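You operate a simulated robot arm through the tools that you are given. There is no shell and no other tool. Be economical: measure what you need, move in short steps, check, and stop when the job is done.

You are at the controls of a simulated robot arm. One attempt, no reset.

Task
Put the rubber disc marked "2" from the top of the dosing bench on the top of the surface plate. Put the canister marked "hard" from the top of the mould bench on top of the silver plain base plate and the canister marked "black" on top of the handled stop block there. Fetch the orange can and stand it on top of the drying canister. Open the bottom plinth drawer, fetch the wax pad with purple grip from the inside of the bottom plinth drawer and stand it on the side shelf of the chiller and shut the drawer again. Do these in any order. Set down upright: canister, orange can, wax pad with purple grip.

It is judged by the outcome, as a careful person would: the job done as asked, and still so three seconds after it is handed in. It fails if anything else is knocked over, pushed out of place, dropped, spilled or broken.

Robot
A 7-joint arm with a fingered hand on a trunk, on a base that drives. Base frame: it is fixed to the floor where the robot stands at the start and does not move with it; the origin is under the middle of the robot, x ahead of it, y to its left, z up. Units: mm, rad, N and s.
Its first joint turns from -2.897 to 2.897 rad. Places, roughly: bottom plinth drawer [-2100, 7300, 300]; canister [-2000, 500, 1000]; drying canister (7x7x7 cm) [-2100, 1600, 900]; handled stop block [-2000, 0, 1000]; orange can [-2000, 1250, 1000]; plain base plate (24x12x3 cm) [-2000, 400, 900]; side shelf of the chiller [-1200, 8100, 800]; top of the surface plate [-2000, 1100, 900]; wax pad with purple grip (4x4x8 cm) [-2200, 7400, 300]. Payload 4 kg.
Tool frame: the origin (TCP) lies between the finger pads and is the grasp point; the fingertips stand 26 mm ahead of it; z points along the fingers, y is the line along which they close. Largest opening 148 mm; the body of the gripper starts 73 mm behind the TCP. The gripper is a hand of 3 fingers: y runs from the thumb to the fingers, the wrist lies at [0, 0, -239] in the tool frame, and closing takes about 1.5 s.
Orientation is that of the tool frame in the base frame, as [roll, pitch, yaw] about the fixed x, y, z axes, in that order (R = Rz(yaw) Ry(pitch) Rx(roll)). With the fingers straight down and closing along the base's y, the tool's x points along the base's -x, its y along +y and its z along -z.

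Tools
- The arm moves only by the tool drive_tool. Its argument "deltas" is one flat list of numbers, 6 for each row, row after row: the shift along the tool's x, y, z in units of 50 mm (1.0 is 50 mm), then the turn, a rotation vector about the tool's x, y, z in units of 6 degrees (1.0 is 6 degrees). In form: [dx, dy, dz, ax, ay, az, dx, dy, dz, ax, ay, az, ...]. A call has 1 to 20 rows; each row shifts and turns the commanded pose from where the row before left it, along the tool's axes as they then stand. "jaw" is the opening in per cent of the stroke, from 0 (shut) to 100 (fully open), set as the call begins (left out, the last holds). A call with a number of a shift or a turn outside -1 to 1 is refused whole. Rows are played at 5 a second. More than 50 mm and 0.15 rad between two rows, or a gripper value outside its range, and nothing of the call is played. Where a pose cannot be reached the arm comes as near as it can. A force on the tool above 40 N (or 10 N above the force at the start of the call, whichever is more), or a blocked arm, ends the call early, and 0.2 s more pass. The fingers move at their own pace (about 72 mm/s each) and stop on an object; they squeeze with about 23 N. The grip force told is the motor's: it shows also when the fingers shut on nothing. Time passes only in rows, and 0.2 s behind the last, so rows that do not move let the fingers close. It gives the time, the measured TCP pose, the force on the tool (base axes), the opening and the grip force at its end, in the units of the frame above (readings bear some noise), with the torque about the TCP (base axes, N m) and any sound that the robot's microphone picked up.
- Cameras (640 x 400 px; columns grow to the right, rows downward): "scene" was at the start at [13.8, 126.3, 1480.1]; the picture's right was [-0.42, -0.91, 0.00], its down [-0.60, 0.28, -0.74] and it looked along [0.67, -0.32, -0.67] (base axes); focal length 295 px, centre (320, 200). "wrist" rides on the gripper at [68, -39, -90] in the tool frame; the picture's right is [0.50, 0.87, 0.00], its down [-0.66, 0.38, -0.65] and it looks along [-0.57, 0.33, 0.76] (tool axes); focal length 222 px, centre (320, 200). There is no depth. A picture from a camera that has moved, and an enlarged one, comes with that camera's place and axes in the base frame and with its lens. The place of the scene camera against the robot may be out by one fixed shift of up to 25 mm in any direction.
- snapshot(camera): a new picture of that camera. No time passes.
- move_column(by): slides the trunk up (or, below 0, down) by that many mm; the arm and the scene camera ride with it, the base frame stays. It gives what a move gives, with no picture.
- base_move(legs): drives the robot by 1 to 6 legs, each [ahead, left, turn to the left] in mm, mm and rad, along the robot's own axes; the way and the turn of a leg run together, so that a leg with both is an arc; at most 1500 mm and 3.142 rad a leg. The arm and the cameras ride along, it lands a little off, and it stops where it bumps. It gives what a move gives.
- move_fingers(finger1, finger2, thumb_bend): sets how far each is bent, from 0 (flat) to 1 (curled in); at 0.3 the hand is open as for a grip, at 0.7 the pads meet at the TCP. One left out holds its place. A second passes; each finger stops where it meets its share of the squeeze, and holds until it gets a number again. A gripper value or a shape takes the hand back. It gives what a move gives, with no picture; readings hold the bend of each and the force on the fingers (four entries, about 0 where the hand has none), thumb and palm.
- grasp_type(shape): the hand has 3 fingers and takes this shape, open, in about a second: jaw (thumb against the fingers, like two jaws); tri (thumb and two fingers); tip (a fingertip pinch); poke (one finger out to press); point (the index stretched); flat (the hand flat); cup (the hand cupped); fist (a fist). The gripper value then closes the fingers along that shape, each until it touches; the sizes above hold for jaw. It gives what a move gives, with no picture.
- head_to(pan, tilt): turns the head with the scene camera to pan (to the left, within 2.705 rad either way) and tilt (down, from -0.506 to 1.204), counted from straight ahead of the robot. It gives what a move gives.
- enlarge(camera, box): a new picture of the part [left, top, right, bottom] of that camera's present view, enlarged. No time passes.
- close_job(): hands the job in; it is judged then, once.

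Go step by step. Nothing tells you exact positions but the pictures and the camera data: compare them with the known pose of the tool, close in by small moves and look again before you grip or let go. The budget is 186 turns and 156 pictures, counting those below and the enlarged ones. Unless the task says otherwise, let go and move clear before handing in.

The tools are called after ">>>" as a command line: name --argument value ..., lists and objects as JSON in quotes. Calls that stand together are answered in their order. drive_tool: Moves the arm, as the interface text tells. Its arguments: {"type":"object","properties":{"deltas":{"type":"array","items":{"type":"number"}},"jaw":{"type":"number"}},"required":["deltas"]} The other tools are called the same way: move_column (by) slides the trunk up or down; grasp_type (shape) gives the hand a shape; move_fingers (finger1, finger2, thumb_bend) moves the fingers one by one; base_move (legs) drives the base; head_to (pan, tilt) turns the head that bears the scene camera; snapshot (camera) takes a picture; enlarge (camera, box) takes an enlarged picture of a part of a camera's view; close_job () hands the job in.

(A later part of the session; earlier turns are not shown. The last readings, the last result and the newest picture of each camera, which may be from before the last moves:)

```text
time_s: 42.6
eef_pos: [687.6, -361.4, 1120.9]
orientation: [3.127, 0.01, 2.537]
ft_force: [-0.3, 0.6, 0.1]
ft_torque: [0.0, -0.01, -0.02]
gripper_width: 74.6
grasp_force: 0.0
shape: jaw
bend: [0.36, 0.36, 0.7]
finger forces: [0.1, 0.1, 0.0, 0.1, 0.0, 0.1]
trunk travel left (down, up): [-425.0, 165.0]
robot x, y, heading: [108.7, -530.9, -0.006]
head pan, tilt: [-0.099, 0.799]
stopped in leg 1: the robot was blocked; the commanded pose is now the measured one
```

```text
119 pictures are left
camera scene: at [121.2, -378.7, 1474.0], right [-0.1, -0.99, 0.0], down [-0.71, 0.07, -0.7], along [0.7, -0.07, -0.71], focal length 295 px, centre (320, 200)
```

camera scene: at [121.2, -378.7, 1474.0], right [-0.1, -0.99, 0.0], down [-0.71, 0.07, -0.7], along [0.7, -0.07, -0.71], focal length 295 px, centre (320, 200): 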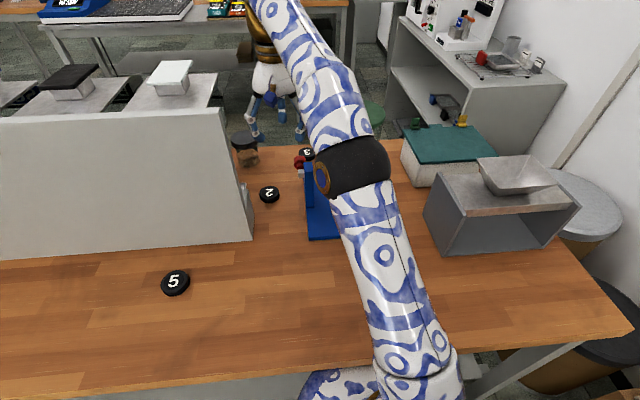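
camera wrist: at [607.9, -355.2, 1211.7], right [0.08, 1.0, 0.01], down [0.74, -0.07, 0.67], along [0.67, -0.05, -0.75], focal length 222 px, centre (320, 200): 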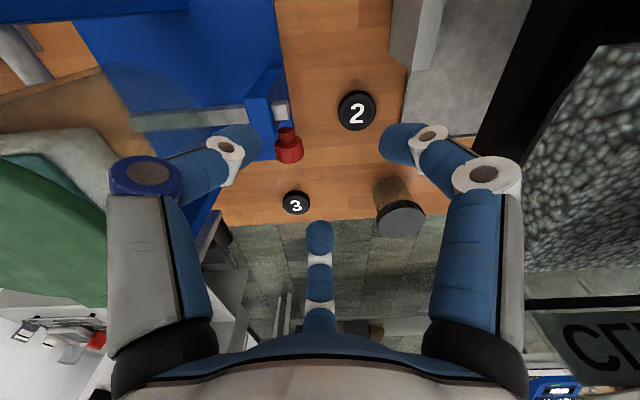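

The base just touched the bench support; I back off slightly. Then I raise the trunk so the elbow passes well above the clamp.

>>> base_move --legs '[[-8, 0, 0]]'

>>> move_column --by 165

>>> drive_tool --deltas '[0, 0, 0.9, 0, 0, 0, 0, 0, 0.9, 0, 0, 0, 0, 0, 0.9, 0, 0, 0, 0, 0, 0.9, 0, 0, 0]'

>>> snapshot --camera "scene"

```text
time_s: 43.4
eef_pos: [689.5, -360.6, 1120.3]
orientation: [3.131, 0.007, 2.536]
ft_force: [0.0, -0.5, 0.2]
ft_torque: [-0.02, 0.0, -0.04]
gripper_width: 74.4
grasp_force: 0.2
shape: jaw
bend: [0.36, 0.36, 0.7]
finger forces: [0.1, 0.0, 0.0, 0.1, 0.1, 0.0]
trunk travel left (down, up): [-425.0, 165.0]
robot x, y, heading: [109.6, -532.6, -0.0]
head pan, tilt: [-0.099, 0.799]
```

```text
time_s: 45.2
eef_pos: [692.5, -363.7, 1282.2]
orientation: [3.131, 0.004, 2.536]
ft_force: [-0.2, -1.2, -0.2]
ft_torque: [-0.02, 0.04, 0.03]
gripper_width: 74.5
grasp_force: 0.1
shape: jaw
bend: [0.36, 0.36, 0.7]
finger forces: [0.0, 0.0, 0.0, 0.1, 0.0, 0.0]
trunk travel left (down, up): [-590.0, 0.0]
robot x, y, heading: [108.9, -535.1, -0.001]
head pan, tilt: [-0.099, 0.799]
```

```text
time_s: 46.2
eef_pos: [692.8, -359.4, 1104.6]
orientation: [3.131, 0.004, 2.536]
ft_force: [-0.4, -0.3, 0.3]
ft_torque: [0.01, -0.04, -0.01]
gripper_width: 74.4
grasp_force: 0.1
shape: jaw
bend: [0.36, 0.36, 0.7]
finger forces: [0.1, 0.1, 0.0, 0.1, 0.0, 0.0]
trunk travel left (down, up): [-590.0, 0.0]
robot x, y, heading: [112.9, -531.9, -0.004]
head pan, tilt: [-0.099, 0.799]
```

```text
118 pictures are left
camera scene: at [129.3, -380.4, 1639.5], right [-0.1, -0.99, 0.0], down [-0.71, 0.07, -0.7], along [0.69, -0.07, -0.72], focal length 295 px, centre (320, 200)
```

scene: 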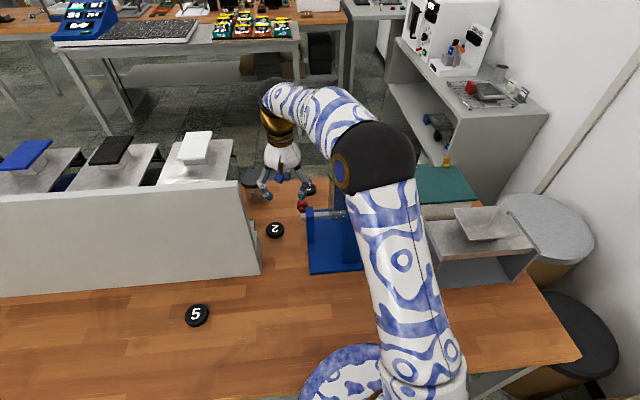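

>>> drive_tool --deltas '[-0.21, 0.44, 0.5, 0, 0, 0, -0.21, 0.44, 0.5, 0, 0, 0]'

>>> snapshot --camera "wrist"

>>> snapshot --camera "scene"

```text
time_s: 46.8
eef_pos: [736.0, -335.1, 1053.9]
orientation: [3.131, 0.004, 2.535]
ft_force: [0.2, 0.3, 0.4]
ft_torque: [0.01, 0.03, 0.01]
gripper_width: 74.3
grasp_force: 0.0
shape: jaw
bend: [0.36, 0.36, 0.7]
finger forces: [0.1, 0.1, 0.0, 0.1, 0.0, 0.1]
trunk travel left (down, up): [-590.0, 0.0]
robot x, y, heading: [111.3, -531.8, -0.002]
head pan, tilt: [-0.099, 0.799]
```

```text
117 pictures are left
camera wrist: at [656.9, -328.6, 1145.1], right [0.08, 1.0, 0.01], down [0.75, -0.07, 0.66], along [0.66, -0.05, -0.75], focal length 222 px, centre (320, 200)
```

wrist: 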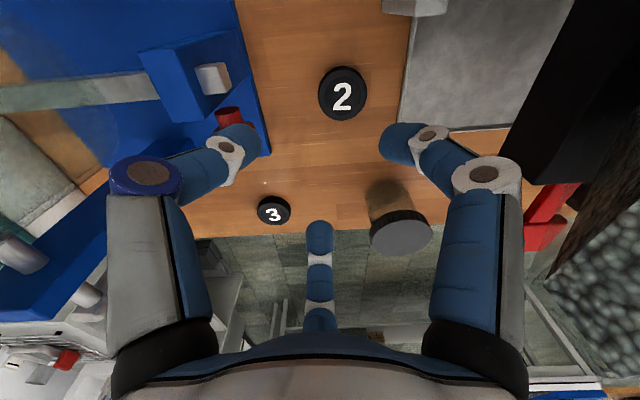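

```text
116 pictures are left
camera scene: at [129.9, -380.1, 1639.5], right [-0.1, -0.99, 0.0], down [-0.71, 0.07, -0.7], along [0.69, -0.07, -0.72], focal length 295 px, centre (320, 200)
```

scene: 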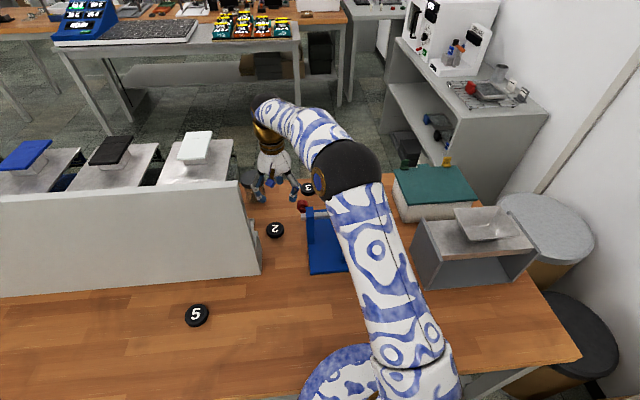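

Disc confirmed at (735,-307). I'll shift over it and descend part-way.

>>> drive_tool --deltas '[0.16, 0.23, 0.4, 0, 0, 0, 0.16, 0.23, 0.4, 0, 0, 0, 0, 0, 0.8, 0, 0, 0]'

>>> snapshot --camera "wrist"

```text
time_s: 47.6
eef_pos: [735.8, -305.3, 971.8]
orientation: [3.132, 0.005, 2.534]
ft_force: [0.2, 0.1, 0.5]
ft_torque: [0.03, 0.01, -0.01]
gripper_width: 74.4
grasp_force: 0.0
shape: jaw
bend: [0.36, 0.36, 0.7]
finger forces: [0.0, 0.0, 0.0, 0.1, 0.1, 0.0]
trunk travel left (down, up): [-590.0, 0.0]
robot x, y, heading: [112.8, -535.1, -0.001]
head pan, tilt: [-0.099, 0.799]
```

```text
115 pictures are left
camera wrist: at [656.6, -299.7, 1063.7], right [0.08, 1.0, 0.01], down [0.75, -0.07, 0.66], along [0.66, -0.05, -0.75], focal length 222 px, centre (320, 200)
```

wrist: 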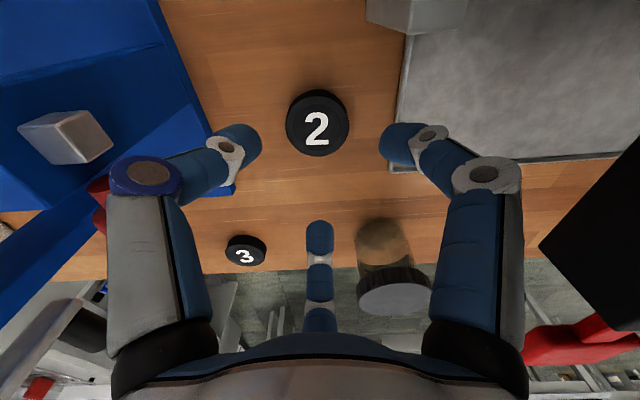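

>>> drive_tool --deltas '[-0.02, -0.03, 0.6, 0, 0, 0, 0, 0, 0.6, 0, 0, 0]'

>>> snapshot --camera "wrist"

```text
time_s: 48.2
eef_pos: [738.1, -307.6, 911.6]
orientation: [3.13, 0.005, 2.535]
ft_force: [0.5, -0.2, 0.0]
ft_torque: [-0.01, -0.02, 0.01]
gripper_width: 74.3
grasp_force: 0.0
shape: jaw
bend: [0.36, 0.36, 0.7]
finger forces: [0.0, 0.1, 0.0, 0.0, 0.0, 0.1]
trunk travel left (down, up): [-590.0, 0.0]
robot x, y, heading: [107.3, -535.4, -0.003]
head pan, tilt: [-0.099, 0.799]
```

```text
114 pictures are left
camera wrist: at [658.0, -300.6, 1002.3], right [0.08, 1.0, 0.01], down [0.75, -0.07, 0.66], along [0.66, -0.05, -0.75], focal length 222 px, centre (320, 200)
```

wrist: 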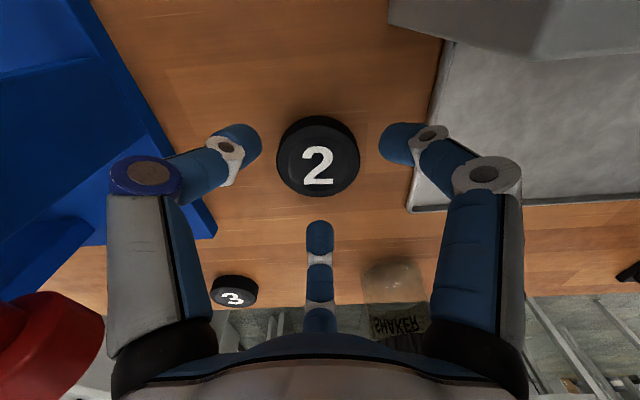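

>>> drive_tool --deltas '[0.05, -0.03, 0.4, 0, 0, 0, 0, 0, 0.2, 0, 0, 0]'

>>> snapshot --camera "wrist"

```text
time_s: 48.8
eef_pos: [734.5, -307.3, 886.2]
orientation: [3.127, 0.006, 2.535]
ft_force: [-1.3, 0.3, 30.6]
ft_torque: [-0.36, 0.62, -0.01]
gripper_width: 75.5
grasp_force: 0.0
shape: jaw
bend: [0.35, 0.36, 0.7]
finger forces: [9.1, 3.3, 0.0, 0.0, 18.5, 0.1]
trunk travel left (down, up): [-590.0, 0.0]
robot x, y, heading: [112.4, -533.4, -0.003]
head pan, tilt: [-0.099, 0.799]
```

```text
113 pictures are left
camera wrist: at [654.1, -301.0, 976.6], right [0.08, 1.0, 0.01], down [0.74, -0.07, 0.66], along [0.66, -0.05, -0.75], focal length 222 px, centre (320, 200)
```

wrist: 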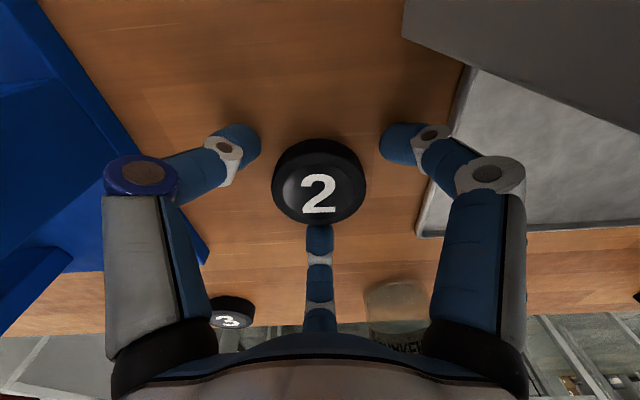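

Fingertips reached the bench (surface ≈861). I'll lift a few mm, shift 8 mm toward me to centre, and close.

>>> drive_tool --deltas '[0, 0, -0.1, 0, 0, 0, 0.13, -0.09, 0, 0, 0, 0, 0, 0, 0, 0, 0, 0]'

>>> snapshot --camera "wrist"

```text
time_s: 49.6
eef_pos: [727.2, -308.3, 886.4]
orientation: [3.132, 0.005, 2.535]
ft_force: [1.2, 1.1, 3.6]
ft_torque: [0.0, -0.04, -0.02]
gripper_width: 74.4
grasp_force: 0.0
shape: jaw
bend: [0.36, 0.35, 0.7]
finger forces: [1.7, 1.1, 0.1, 0.0, 0.7, 0.0]
trunk travel left (down, up): [-590.0, 0.0]
robot x, y, heading: [108.3, -538.6, 0.003]
head pan, tilt: [-0.099, 0.799]
```

```text
112 pictures are left
camera wrist: at [648.1, -302.3, 977.8], right [0.08, 1.0, 0.01], down [0.75, -0.07, 0.66], along [0.66, -0.05, -0.75], focal length 222 px, centre (320, 200)
```

wrist: 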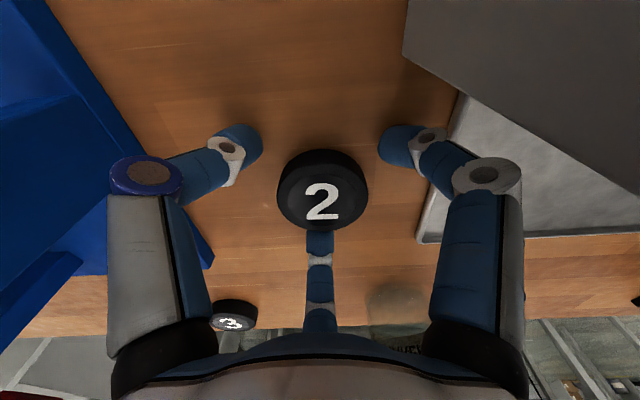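

>>> drive_tool --deltas '[0.06, -0.05, -0.03, 0, 0, 0, 0, 0, 0, 0, 0, 0, 0, 0, 0, 0, 0, 0, 0, 0, 0, 0, 0, 0, 0, 0, 0, 0, 0, 0, 0, 0, 0, 0, 0, 0, 0, 0, 0, 0, 0, 0]' --jaw 10

>>> snapshot --camera "wrist"

```text
time_s: 51.2
eef_pos: [724.5, -308.3, 889.6]
orientation: [3.132, 0.004, 2.535]
ft_force: [1.0, 0.7, -0.5]
ft_torque: [0.04, -0.03, -0.04]
gripper_width: 51.1
grasp_force: 23.2
shape: jaw
bend: [0.78, 0.78, 0.69]
finger forces: [20.9, 20.5, 0.0, 0.0, 20.0, 0.0]
trunk travel left (down, up): [-590.0, 0.0]
robot x, y, heading: [113.5, -530.6, -0.002]
head pan, tilt: [-0.099, 0.799]
```

```text
111 pictures are left
camera wrist: at [645.3, -302.6, 979.7], right [0.08, 1.0, 0.01], down [0.75, -0.07, 0.66], along [0.66, -0.05, -0.75], focal length 222 px, centre (320, 200)
```

wrist: 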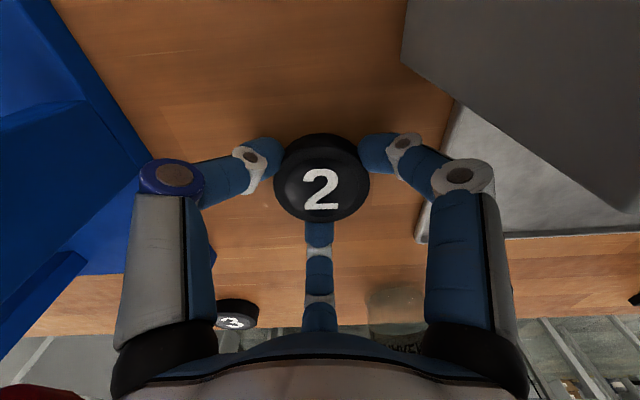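

Grip established (51 mm, ~20 N on each finger). I lift straight up.

>>> drive_tool --deltas '[0, 0, -0.5, 0, 0, 0, 0, 0, -0.9, 0, 0, 0, 0, 0, -0.9, 0, 0, 0, 0, 0, -0.9, 0, 0, 0]'

>>> snapshot --camera "wrist"

```text
time_s: 52.2
eef_pos: [720.1, -310.4, 1051.1]
orientation: [3.131, 0.002, 2.536]
ft_force: [-1.1, 0.6, -0.5]
ft_torque: [-0.01, 0.02, 0.02]
gripper_width: 50.8
grasp_force: 23.6
shape: jaw
bend: [0.78, 0.78, 0.69]
finger forces: [21.0, 20.6, 0.1, 0.0, 20.0, 0.0]
trunk travel left (down, up): [-590.0, 0.0]
robot x, y, heading: [109.8, -535.7, -0.002]
head pan, tilt: [-0.099, 0.799]
```

```text
110 pictures are left
camera wrist: at [640.3, -304.3, 1141.3], right [0.08, 1.0, 0.01], down [0.75, -0.07, 0.66], along [0.66, -0.05, -0.75], focal length 222 px, centre (320, 200)
```

wrist: 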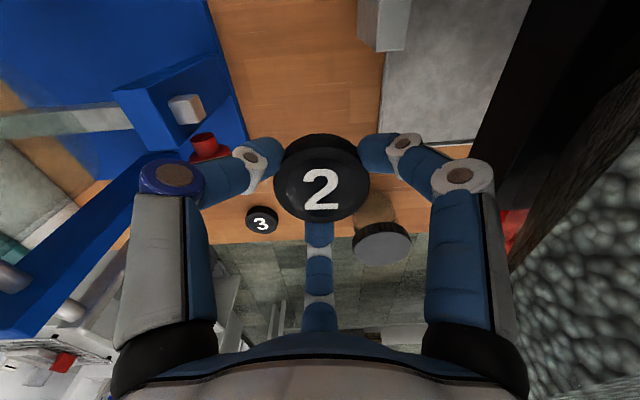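

Disc 2 is held. I'll retrace: right and up, then back away from the panel.

>>> drive_tool --deltas '[-0.15, -0.2, -0.6, 0, 0, 0, -0.2, -0.3, -0.6, 0, 0, 0, -0.24, -0.34, -0.5, 0, 0, 0, 0.7, -0.5, 0, 0, 0, 0, 0.7, -0.5, 0, 0, 0, 0, 0.7, -0.5, -0.3, 0, 0, 0, 0.7, -0.5, -0.3, 0, 0, 0, 0.7, -0.5, -0.3, 0, 0, 0, 0.7, -0.5, -0.3, 0, 0, 0]'

>>> snapshot --camera "scene"

```text
time_s: 54.2
eef_pos: [461.7, -370.7, 1189.1]
orientation: [3.13, 0.007, 2.535]
ft_force: [-0.4, 0.3, -0.3]
ft_torque: [0.0, -0.02, -0.01]
gripper_width: 50.6
grasp_force: 23.4
shape: jaw
bend: [0.78, 0.78, 0.69]
finger forces: [21.2, 20.6, 0.1, 0.1, 19.8, 0.0]
trunk travel left (down, up): [-590.0, 0.0]
robot x, y, heading: [110.4, -535.7, 0.001]
head pan, tilt: [-0.099, 0.799]
```

```text
109 pictures are left
camera scene: at [128.1, -380.5, 1639.6], right [-0.1, -0.99, 0.0], down [-0.71, 0.07, -0.7], along [0.69, -0.07, -0.72], focal length 295 px, centre (320, 200)
```

scene: 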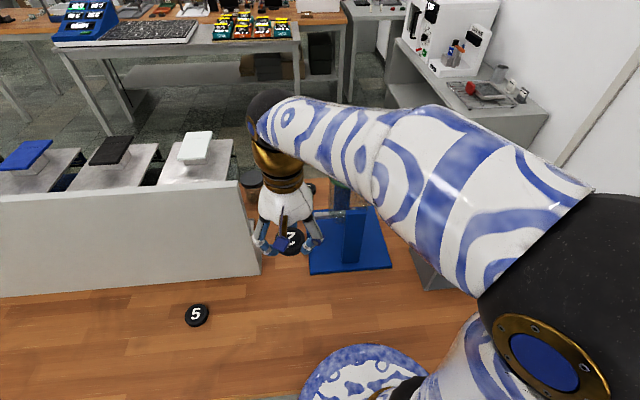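

Now I'll drive back, turn around and go to the window bench in front of the surface plate.

>>> base_move --legs '[[-500, 0, 0], [0, 0, 3.1416], [0, -800, 0], [0, -750, 0], [600, 0, 0]]'

>>> head_to --pan 0 --tilt 0.5

>>> snapshot --camera "scene"

```text
refused: 3.1416 is not a number from -3.14159 to 3.14159
```

```text
time_s: 55.0
eef_pos: [463.0, -369.4, 1189.7]
orientation: [3.131, 0.004, 2.536]
ft_force: [0.3, -0.3, -1.1]
ft_torque: [0.03, -0.02, 0.0]
gripper_width: 50.7
grasp_force: 22.8
shape: jaw
bend: [0.78, 0.78, 0.69]
finger forces: [21.1, 20.7, 0.0, 0.0, 19.8, 0.0]
trunk travel left (down, up): [-590.0, 0.0]
robot x, y, heading: [112.5, -539.1, -0.001]
head pan, tilt: [0.0, 0.499]
```

```text
108 pictures are left
camera scene: at [139.8, -372.4, 1665.4], right [0.0, -1.0, 0.0], down [-0.48, 0.0, -0.88], along [0.88, 0.0, -0.48], focal length 295 px, centre (320, 200)
```

scene: 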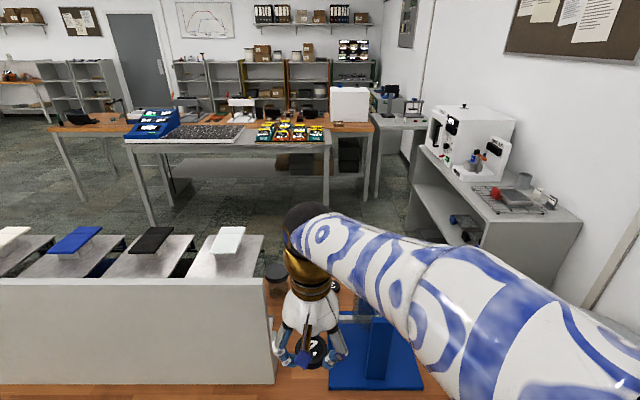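

>>> base_move --legs '[[-500, 0, 0], [0, 0, 3.1415], [0, -800, 0], [0, -750, 0], [600, 0, 0]]'

>>> snapshot --camera "scene"

```text
time_s: 75.8
eef_pos: [-1405.7, 755.1, 1188.6]
orientation: [3.13, 0.004, -0.536]
ft_force: [-0.2, -0.2, -0.6]
ft_torque: [-0.01, -0.04, -0.01]
gripper_width: 50.3
grasp_force: 23.0
shape: jaw
bend: [0.78, 0.78, 0.69]
finger forces: [20.9, 20.6, 0.0, 0.1, 19.3, 0.1]
trunk travel left (down, up): [-590.0, 0.0]
robot x, y, heading: [-1069.6, 944.1, -3.077]
head pan, tilt: [0.0, 0.499]
```

```text
107 pictures are left
camera scene: at [-1089.1, 801.6, 1665.4], right [-0.07, 1.0, 0.0], down [0.48, 0.03, -0.88], along [-0.88, -0.06, -0.48], focal length 295 px, centre (320, 200)
```

scene: 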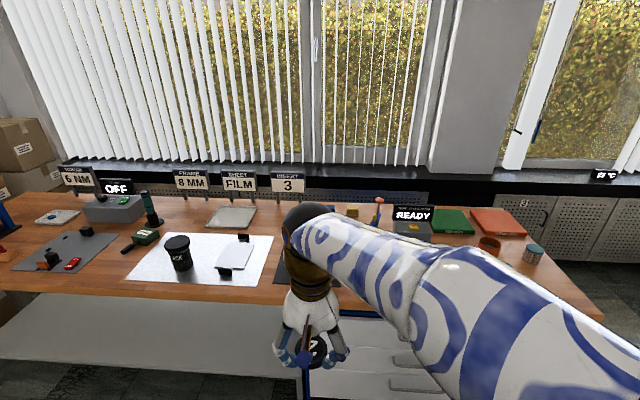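

>>> enlarge --camera "scene" --box '[60, 160, 330, 310]'

>>> enlarge --camera "scene" --box '[330, 180, 610, 330]'

```text
2.37 times, centred on (195, 235) of scene
camera zoom: at [-1089.1, 801.6, 1665.4], right [-0.07, 1.0, 0.0], down [0.48, 0.03, -0.88], along [-0.88, -0.06, -0.48], focal length 699 px, centre (616, 117)
```

zoom: 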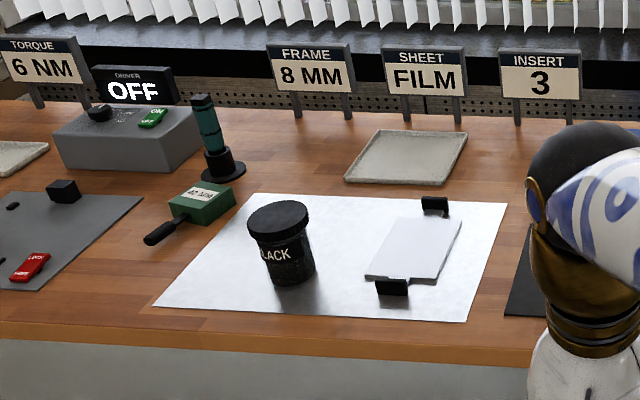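

```text
2.29 times, centred on (470, 255) of scene
camera zoom: at [-1089.1, 801.6, 1665.4], right [-0.07, 1.0, 0.0], down [0.48, 0.03, -0.88], along [-0.88, -0.06, -0.48], focal length 674 px, centre (-23, 74)
```

zoom: 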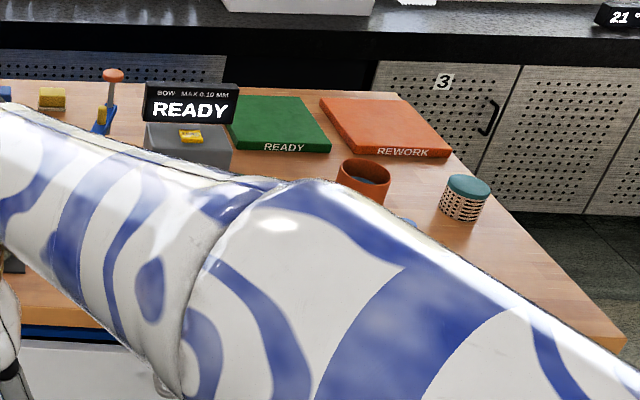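

The green block with black handle is the handled stop block. I'll straighten the heading, come closer and swing the arm aside to see the canisters and plates.

>>> base_move --legs '[[0, 0, -0.064], [250, 0, 0]]'

>>> head_to --pan 0.0 --tilt 0.7

>>> snapshot --camera "scene"

>>> snapshot --camera "wrist"

```text
time_s: 78.1
eef_pos: [-1667.5, 771.1, 1188.5]
orientation: [3.132, 0.003, -0.589]
ft_force: [0.9, 0.0, -0.2]
ft_torque: [0.01, 0.0, -0.03]
gripper_width: 50.3
grasp_force: 23.5
shape: jaw
bend: [0.78, 0.78, 0.69]
finger forces: [20.9, 20.6, 0.0, 0.1, 19.5, 0.0]
trunk travel left (down, up): [-590.0, 0.0]
robot x, y, heading: [-1316.1, 944.2, -3.125]
head pan, tilt: [0.0, 0.499]
```

```text
time_s: 78.8
eef_pos: [-1667.0, 770.7, 1189.7]
orientation: [3.132, 0.004, -0.589]
ft_force: [-0.2, 0.1, -0.4]
ft_torque: [0.01, -0.01, 0.02]
gripper_width: 50.3
grasp_force: 23.2
shape: jaw
bend: [0.78, 0.78, 0.69]
finger forces: [20.8, 20.6, 0.0, 0.1, 19.4, 0.0]
trunk travel left (down, up): [-590.0, 0.0]
robot x, y, heading: [-1317.6, 939.4, -3.126]
head pan, tilt: [0.0, 0.7]
```

```text
104 pictures are left
camera scene: at [-1341.9, 800.6, 1647.8], right [-0.01, 1.0, 0.0], down [0.64, 0.01, -0.77], along [-0.77, -0.01, -0.64], focal length 295 px, centre (320, 200)
```

scene: 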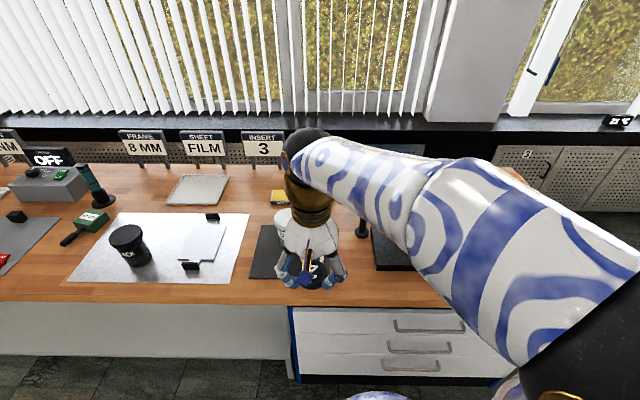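

```text
103 pictures are left
camera wrist: at [-1589.1, 767.1, 1280.3], right [-0.07, -1.0, 0.01], down [-0.75, 0.05, 0.66], along [-0.66, 0.04, -0.75], focal length 222 px, centre (320, 200)
```

wrist: 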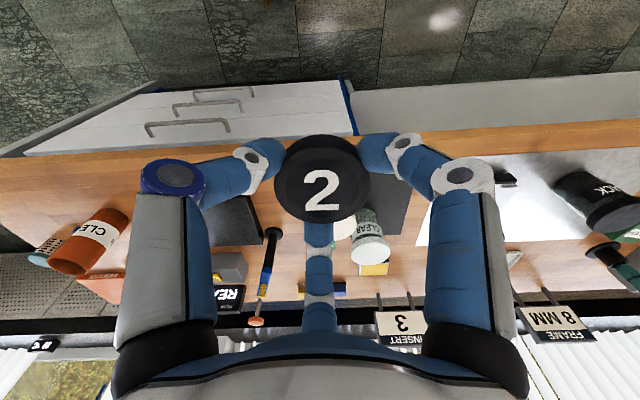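

I see the black surface plate to the right of the hand. I'll shift right and closer to view it.

>>> base_move --legs '[[100, -250, -0.016]]'

>>> snapshot --camera "wrist"

>>> snapshot --camera "scene"

```text
time_s: 80.7
eef_pos: [-1773.0, 1020.5, 1188.9]
orientation: [3.132, 0.003, -0.603]
ft_force: [-0.3, 0.5, -0.9]
ft_torque: [-0.04, -0.06, 0.03]
gripper_width: 50.1
grasp_force: 23.1
shape: jaw
bend: [0.78, 0.78, 0.69]
finger forces: [20.9, 20.6, 0.0, 0.0, 19.4, 0.1]
trunk travel left (down, up): [-590.0, 0.0]
robot x, y, heading: [-1419.7, 1187.4, -3.143]
head pan, tilt: [0.0, 0.7]
```

```text
102 pictures are left
camera wrist: at [-1694.0, 1015.5, 1280.4], right [-0.08, -1.0, 0.01], down [-0.75, 0.06, 0.66], along [-0.66, 0.05, -0.75], focal length 222 px, centre (320, 200)
```

wrist: 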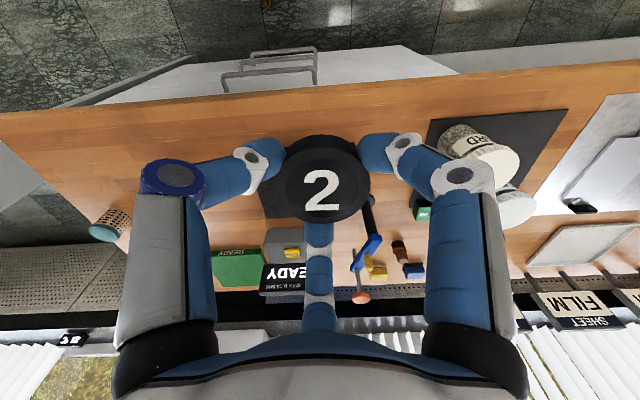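

```text
101 pictures are left
camera scene: at [-1446.5, 1046.2, 1647.8], right [0.0, 1.0, 0.0], down [0.64, 0.0, -0.76], along [-0.76, 0.0, -0.64], focal length 295 px, centre (320, 200)
```

scene: 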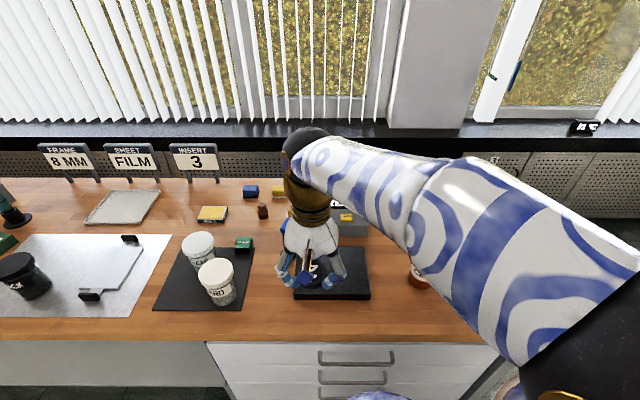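

>>> drive_tool --deltas '[-0.925, 0.2425, 0, 0, 0, 0, -0.925, 0.2425, 0, 0, 0, 0, -0.925, 0.2425, 0, 0, 0, 0, -0.925, 0.2425, 0, 0, 0, 0]'

>>> snapshot --camera "wrist"

>>> snapshot --camera "scene"

```text
time_s: 81.7
eef_pos: [-1950.5, 1084.1, 1190.0]
orientation: [3.133, 0.001, -0.601]
ft_force: [-0.6, 0.0, 0.2]
ft_torque: [0.02, -0.02, 0.0]
gripper_width: 50.3
grasp_force: 23.0
shape: jaw
bend: [0.78, 0.78, 0.69]
finger forces: [20.9, 20.7, 0.0, 0.0, 19.4, 0.0]
trunk travel left (down, up): [-590.0, 0.0]
robot x, y, heading: [-1417.9, 1186.6, -3.135]
head pan, tilt: [0.0, 0.7]
```

```text
100 pictures are left
camera wrist: at [-1873.1, 1078.6, 1280.5], right [-0.08, -1.0, 0.01], down [-0.75, 0.06, 0.66], along [-0.66, 0.05, -0.75], focal length 222 px, centre (320, 200)
```

wrist: 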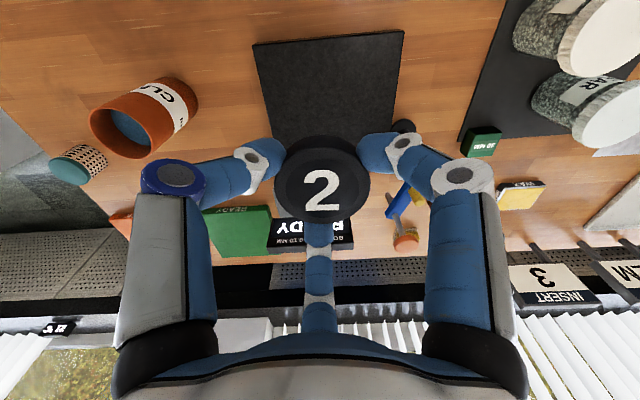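

```text
99 pictures are left
camera scene: at [-1447.4, 1045.7, 1647.7], right [0.0, 1.0, 0.0], down [0.65, 0.0, -0.76], along [-0.76, 0.0, -0.65], focal length 295 px, centre (320, 200)
```

scene: 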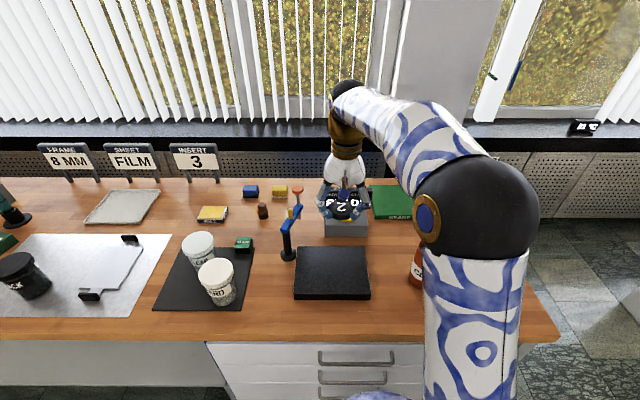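

The plate top is clear, centred at about (-1995,1070). I'll lower the disc over it.

>>> drive_tool --deltas '[-0.5, 0.5, 0.5, 0, 0, 0, 0, 0, 1, 0, 0, 0, 0, 0, 1, 0, 0, 0, 0, 0, 1, 0, 0, 0, 0, 0, 1, 0, 0, 0]'

>>> snapshot --camera "wrist"

>>> enlarge --camera "scene" --box '[230, 160, 430, 310]'

```text
time_s: 82.9
eef_pos: [-1987.9, 1075.9, 969.3]
orientation: [3.132, 0.003, -0.603]
ft_force: [0.3, -1.1, -0.3]
ft_torque: [-0.01, 0.04, -0.01]
gripper_width: 49.9
grasp_force: 22.4
shape: jaw
bend: [0.78, 0.78, 0.69]
finger forces: [21.1, 20.6, 0.0, 0.0, 19.2, 0.0]
trunk travel left (down, up): [-590.0, 0.0]
robot x, y, heading: [-1423.2, 1189.7, -3.142]
head pan, tilt: [0.0, 0.7]
```

```text
98 pictures are left
camera wrist: at [-1910.8, 1070.6, 1059.6], right [-0.08, -1.0, 0.01], down [-0.75, 0.06, 0.66], along [-0.66, 0.05, -0.75], focal length 222 px, centre (320, 200)
```

wrist: 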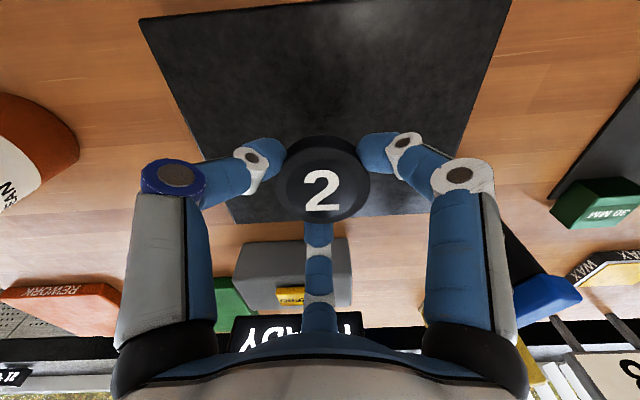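

```text
2.67 times, centred on (330, 235) of scene
camera zoom: at [-1446.8, 1045.5, 1647.8], right [0.0, 1.0, 0.0], down [0.64, 0.0, -0.76], along [-0.76, 0.0, -0.64], focal length 787 px, centre (293, 107)
```

zoom: 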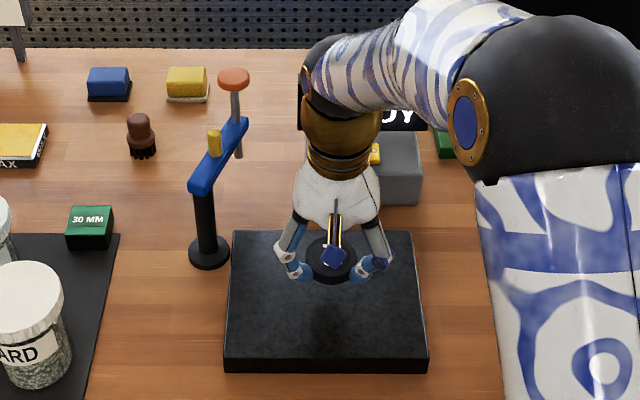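

>>> drive_tool --deltas '[-0.0, 0.0, 0.7, 0, 0, 0, 0, 0, 0.15, 0, 0, 0, 0, 0, 0.1, 0, 0, 0]'

```text
time_s: 83.7
eef_pos: [-1988.1, 1078.5, 920.0]
orientation: [3.132, 0.001, -0.602]
ft_force: [-0.5, 0.1, -0.3]
ft_torque: [-0.03, -0.04, 0.01]
gripper_width: 50.3
grasp_force: 22.8
shape: jaw
bend: [0.78, 0.78, 0.69]
finger forces: [21.1, 20.6, 0.0, 0.0, 19.1, 0.0]
trunk travel left (down, up): [-590.0, 0.0]
robot x, y, heading: [-1416.8, 1188.0, -3.143]
head pan, tilt: [0.0, 0.7]
```

>>> drive_tool --deltas '[0, 0, 0.06, 0, 0, 0, 0, 0, 0.06, 0, 0, 0]'

>>> enlarge --camera "scene" --box '[270, 200, 410, 310]'

```text
time_s: 84.3
eef_pos: [-1987.7, 1079.0, 916.6]
orientation: [3.129, 0.008, -0.603]
ft_force: [1.6, 2.9, 22.9]
ft_torque: [0.28, -0.43, 0.06]
gripper_width: 50.7
grasp_force: 22.7
shape: jaw
bend: [0.78, 0.78, 0.69]
finger forces: [27.6, 22.2, 0.0, 0.1, 34.6, 0.0]
trunk travel left (down, up): [-590.0, 0.0]
robot x, y, heading: [-1423.9, 1185.6, -3.142]
head pan, tilt: [0.0, 0.7]
```

```text
3.64 times, centred on (340, 255) of scene
camera zoom: at [-1444.1, 1046.3, 1648.4], right [0.0, 1.0, 0.0], down [0.64, 0.0, -0.77], along [-0.77, 0.0, -0.64], focal length 1073 px, centre (247, 0)
```

zoom: 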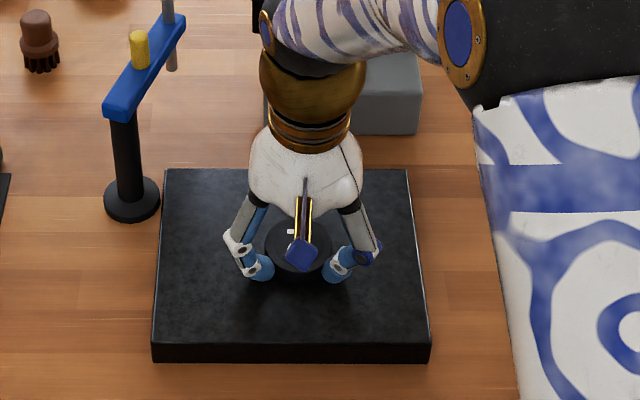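

Contact made on the plate. I ease up a hair, open, and rise.

>>> drive_tool --deltas '[0, 0, -0.04, 0, 0, 0, 0, 0, 0, 0, 0, 0, 0, 0, 0, 0, 0, 0, 0, 0, 0, 0, 0, 0]' --jaw 60

>>> drive_tool --deltas '[0, 0, -0.3, 0, 0, 0, 0, 0, -0.8, 0, 0, 0, 0, 0, -1, 0, 0, 0, 0, 0, -1, 0, 0, 0, 0, 0, -1, 0, 0, 0]'

>>> snapshot --camera "wrist"

>>> snapshot --camera "scene"

```text
time_s: 85.3
eef_pos: [-1986.8, 1077.6, 916.8]
orientation: [3.132, 0.006, -0.604]
ft_force: [-0.4, -2.1, 16.1]
ft_torque: [0.0, -0.14, -0.07]
gripper_width: 80.4
grasp_force: 0.0
shape: jaw
bend: [0.34, 0.33, 0.71]
finger forces: [5.5, 3.7, 0.0, 0.0, 6.6, 0.0]
trunk travel left (down, up): [-590.0, 0.0]
robot x, y, heading: [-1420.2, 1185.6, -3.134]
head pan, tilt: [0.0, 0.7]
```

```text
time_s: 86.5
eef_pos: [-1983.5, 1078.8, 1119.0]
orientation: [3.13, 0.004, -0.603]
ft_force: [-0.3, 0.1, -0.2]
ft_torque: [0.01, -0.01, 0.0]
gripper_width: 88.4
grasp_force: 0.0
shape: jaw
bend: [0.32, 0.32, 0.7]
finger forces: [0.0, 0.0, 0.0, 0.0, 0.1, 0.0]
trunk travel left (down, up): [-590.0, 0.0]
robot x, y, heading: [-1421.5, 1187.9, -3.139]
head pan, tilt: [0.0, 0.7]
```

```text
95 pictures are left
camera wrist: at [-1905.3, 1072.9, 1210.0], right [-0.08, -1.0, 0.01], down [-0.75, 0.06, 0.66], along [-0.66, 0.05, -0.75], focal length 222 px, centre (320, 200)
```

wrist: 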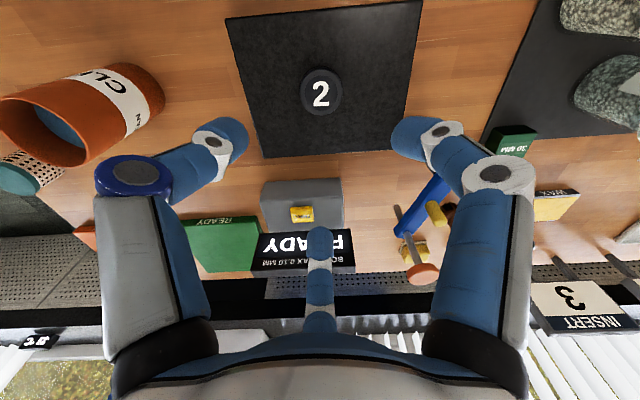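

```text
94 pictures are left
camera scene: at [-1445.9, 1045.5, 1647.7], right [0.0, 1.0, 0.0], down [0.64, 0.0, -0.77], along [-0.77, 0.0, -0.64], focal length 295 px, centre (320, 200)
```

scene: 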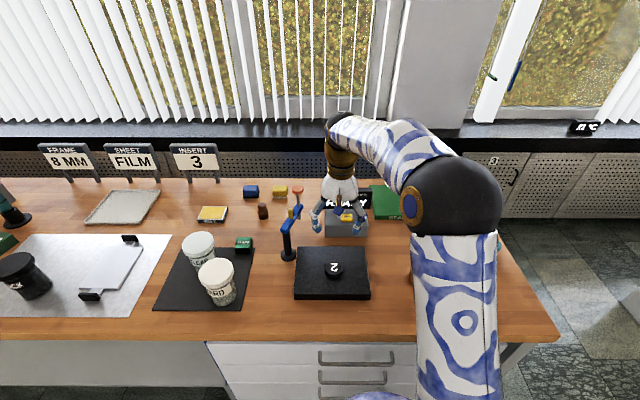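

Disc 2 sits on the surface plate. Next is the orange can: I shift right to look at it and the drying canister.

>>> base_move --legs '[[0, -200, 0]]'

>>> snapshot --camera "wrist"

>>> head_to --pan -0.6 --tilt 0.7

>>> snapshot --camera "scene"

```text
time_s: 88.1
eef_pos: [-1984.8, 1280.8, 1119.0]
orientation: [3.132, 0.004, -0.597]
ft_force: [0.2, -0.4, 0.5]
ft_torque: [-0.01, 0.0, -0.03]
gripper_width: 88.1
grasp_force: 0.1
shape: jaw
bend: [0.32, 0.32, 0.7]
finger forces: [0.0, 0.1, 0.0, 0.0, 0.1, 0.0]
trunk travel left (down, up): [-590.0, 0.0]
robot x, y, heading: [-1423.1, 1387.5, -3.138]
head pan, tilt: [0.0, 0.7]
```

```text
93 pictures are left
camera wrist: at [-1906.4, 1276.0, 1209.5], right [-0.07, -1.0, 0.01], down [-0.75, 0.06, 0.66], along [-0.66, 0.04, -0.75], focal length 222 px, centre (320, 200)
```

wrist: 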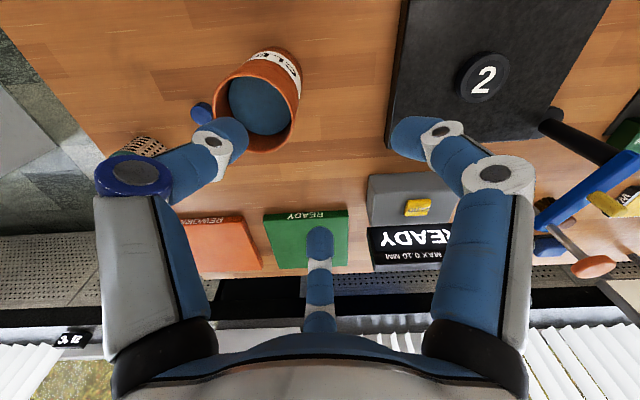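

```text
time_s: 89.1
eef_pos: [-1985.0, 1279.4, 1117.2]
orientation: [3.132, 0.003, -0.597]
ft_force: [0.8, 0.3, -0.8]
ft_torque: [0.02, 0.03, 0.02]
gripper_width: 88.4
grasp_force: 0.0
shape: jaw
bend: [0.32, 0.32, 0.7]
finger forces: [0.1, 0.0, 0.0, 0.0, 0.0, 0.1]
trunk travel left (down, up): [-590.0, 0.0]
robot x, y, heading: [-1420.3, 1389.2, -3.137]
head pan, tilt: [-0.6, 0.7]
```

```text
92 pictures are left
camera scene: at [-1432.2, 1298.6, 1647.8], right [0.56, 0.83, 0.0], down [0.53, -0.36, -0.76], along [-0.64, 0.43, -0.64], focal length 295 px, centre (320, 200)
```

scene: 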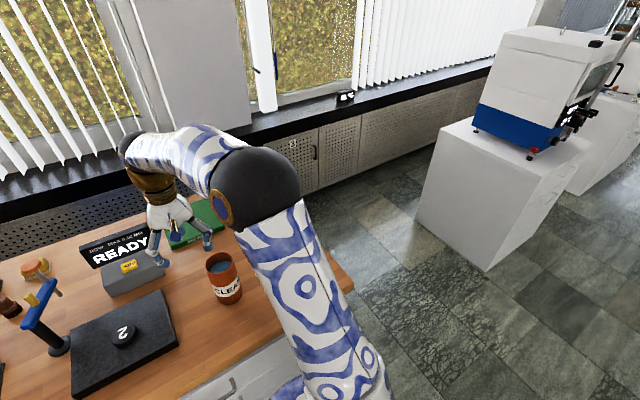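

I'll shift another 70 mm right for parallax and a straighter view of the can.

>>> drive_tool --deltas '[-0.8, -0.55, 0, 0, 0, 0, -0.5, -0.85, 0, 0, 0, 0]' --jaw 100

>>> snapshot --camera "wrist"

```text
time_s: 89.7
eef_pos: [-1997.9, 1376.7, 1119.5]
orientation: [3.131, 0.003, -0.594]
ft_force: [0.1, 0.8, 0.3]
ft_torque: [-0.04, 0.02, -0.02]
gripper_width: 148.0
grasp_force: 0.0
shape: jaw
bend: [0.3, 0.3, 0.3]
finger forces: [0.1, 0.0, 0.0, 0.0, 0.0, 0.0]
trunk travel left (down, up): [-590.0, 0.0]
robot x, y, heading: [-1417.1, 1393.6, -3.135]
head pan, tilt: [-0.6, 0.7]
```

```text
91 pictures are left
camera wrist: at [-1920.4, 1371.9, 1209.6], right [-0.07, -1.0, 0.01], down [-0.75, 0.06, 0.66], along [-0.66, 0.04, -0.75], focal length 222 px, centre (320, 200)
```

wrist: 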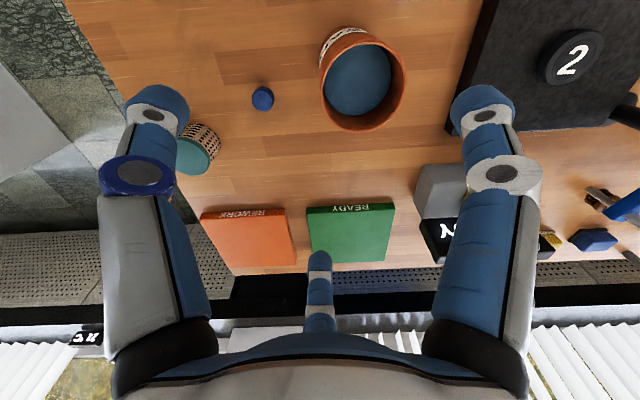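

Triangulated: can rim centre (-1975,1335), rim z≈1006, drying canister at (-2062,1559). I'll centre over the can and check before descending.

>>> drive_tool --deltas '[0.85, 0.44, 0, 0, 0, 0, 0, 0, 0.7, 0, 0, 0]'

>>> snapshot --camera "wrist"

```text
time_s: 90.3
eef_pos: [-1977.7, 1334.8, 1082.2]
orientation: [3.131, 0.003, -0.597]
ft_force: [-0.4, 0.3, -0.5]
ft_torque: [0.0, 0.01, 0.0]
gripper_width: 147.8
grasp_force: 0.0
shape: jaw
bend: [0.3, 0.3, 0.3]
finger forces: [0.0, 0.0, 0.0, 0.0, 0.0, 0.1]
trunk travel left (down, up): [-590.0, 0.0]
robot x, y, heading: [-1418.4, 1391.1, -3.131]
head pan, tilt: [-0.6, 0.7]
```

```text
90 pictures are left
camera wrist: at [-1901.1, 1329.5, 1173.7], right [-0.07, -1.0, 0.01], down [-0.75, 0.06, 0.66], along [-0.66, 0.04, -0.75], focal length 222 px, centre (320, 200)
```

wrist: 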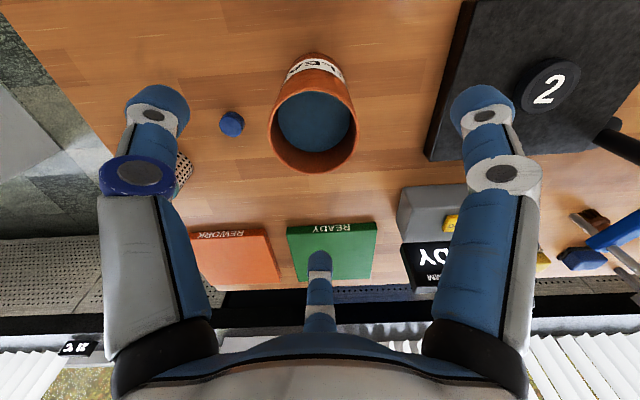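

>>> drive_tool --deltas '[0.1, -0.17, 0.9, 0, 0, 0, 0, 0, 0.8, 0, 0, 0]'

>>> snapshot --camera "wrist"

>>> snapshot --camera "scene"

```text
time_s: 90.9
eef_pos: [-1967.8, 1338.3, 995.2]
orientation: [3.131, 0.003, -0.597]
ft_force: [-0.4, 0.5, -0.1]
ft_torque: [0.04, 0.0, -0.02]
gripper_width: 147.6
grasp_force: 0.1
shape: jaw
bend: [0.3, 0.3, 0.3]
finger forces: [0.0, 0.0, 0.0, 0.1, 0.0, 0.0]
trunk travel left (down, up): [-590.0, 0.0]
robot x, y, heading: [-1422.8, 1390.4, -3.134]
head pan, tilt: [-0.6, 0.7]
```

```text
89 pictures are left
camera wrist: at [-1890.0, 1333.3, 1086.6], right [-0.07, -1.0, 0.01], down [-0.75, 0.06, 0.66], along [-0.66, 0.04, -0.75], focal length 222 px, centre (320, 200)
```

wrist: 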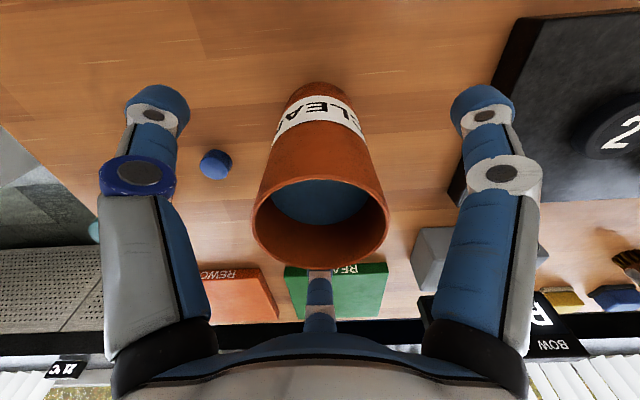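

```text
88 pictures are left
camera scene: at [-1432.6, 1298.7, 1647.8], right [0.56, 0.83, 0.0], down [0.53, -0.36, -0.76], along [-0.63, 0.43, -0.64], focal length 295 px, centre (320, 200)
```

scene: 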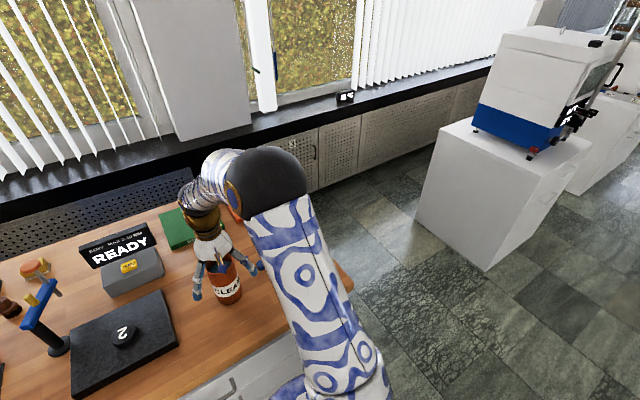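

>>> drive_tool --deltas '[-0.13, 0.09, 0.3, 0, 0, 0, 0, 0, 0.45, 0, 0, 0]'

>>> snapshot --camera "wrist"

```text
time_s: 91.5
eef_pos: [-1976.2, 1339.1, 959.1]
orientation: [3.131, 0.004, -0.595]
ft_force: [0.8, -0.1, 0.2]
ft_torque: [0.01, 0.02, -0.01]
gripper_width: 147.8
grasp_force: 0.0
shape: jaw
bend: [0.3, 0.3, 0.3]
finger forces: [0.0, 0.0, 0.0, 0.0, 0.1, 0.0]
trunk travel left (down, up): [-590.0, 0.0]
robot x, y, heading: [-1420.2, 1390.2, -3.135]
head pan, tilt: [-0.6, 0.7]
```

```text
87 pictures are left
camera wrist: at [-1897.7, 1333.5, 1050.3], right [-0.07, -1.0, 0.01], down [-0.75, 0.06, 0.66], along [-0.66, 0.04, -0.75], focal length 222 px, centre (320, 200)
```

wrist: 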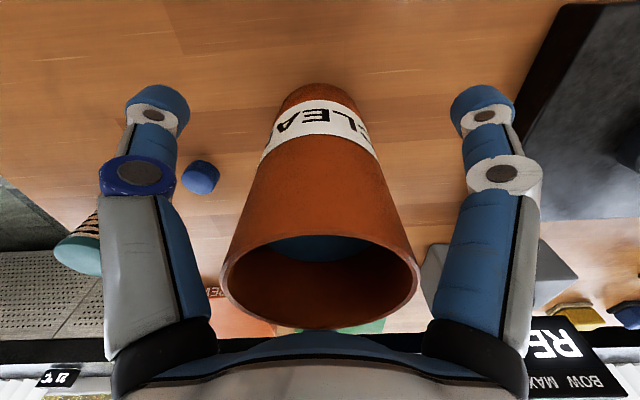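

Centred with the rim 25 mm below the palm; closing.

>>> drive_tool --deltas '[0, 0, 0, 0, 0, 0, 0, 0, 0, 0, 0, 0, 0, 0, 0, 0, 0, 0, 0, 0, 0, 0, 0, 0, 0, 0, 0, 0, 0, 0, 0, 0, 0, 0, 0, 0, 0, 0, 0, 0, 0, 0, 0, 0, 0, 0, 0, 0]' --jaw 20

>>> snapshot --camera "wrist"

```text
time_s: 93.3
eef_pos: [-1974.6, 1338.9, 958.6]
orientation: [3.131, 0.005, -0.596]
ft_force: [0.3, -0.4, -0.4]
ft_torque: [0.02, -0.06, -0.01]
gripper_width: 64.2
grasp_force: 23.3
shape: jaw
bend: [0.77, 0.38, 0.7]
finger forces: [20.9, 20.7, 0.0, 0.0, 20.8, 0.1]
trunk travel left (down, up): [-590.0, 0.0]
robot x, y, heading: [-1419.6, 1394.0, -3.138]
head pan, tilt: [-0.6, 0.7]
```

```text
86 pictures are left
camera wrist: at [-1897.6, 1333.5, 1050.4], right [-0.07, -1.0, 0.01], down [-0.75, 0.06, 0.66], along [-0.66, 0.04, -0.75], focal length 222 px, centre (320, 200)
```

wrist: 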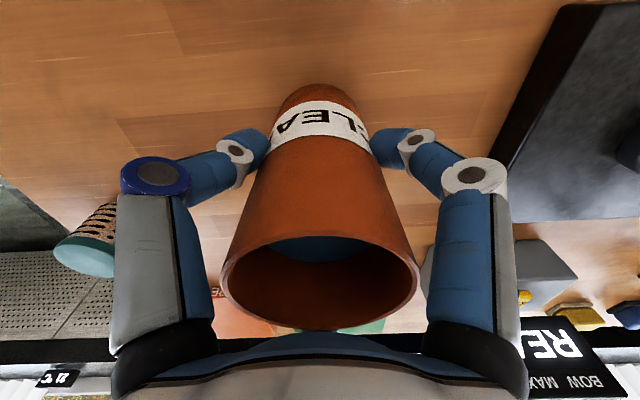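

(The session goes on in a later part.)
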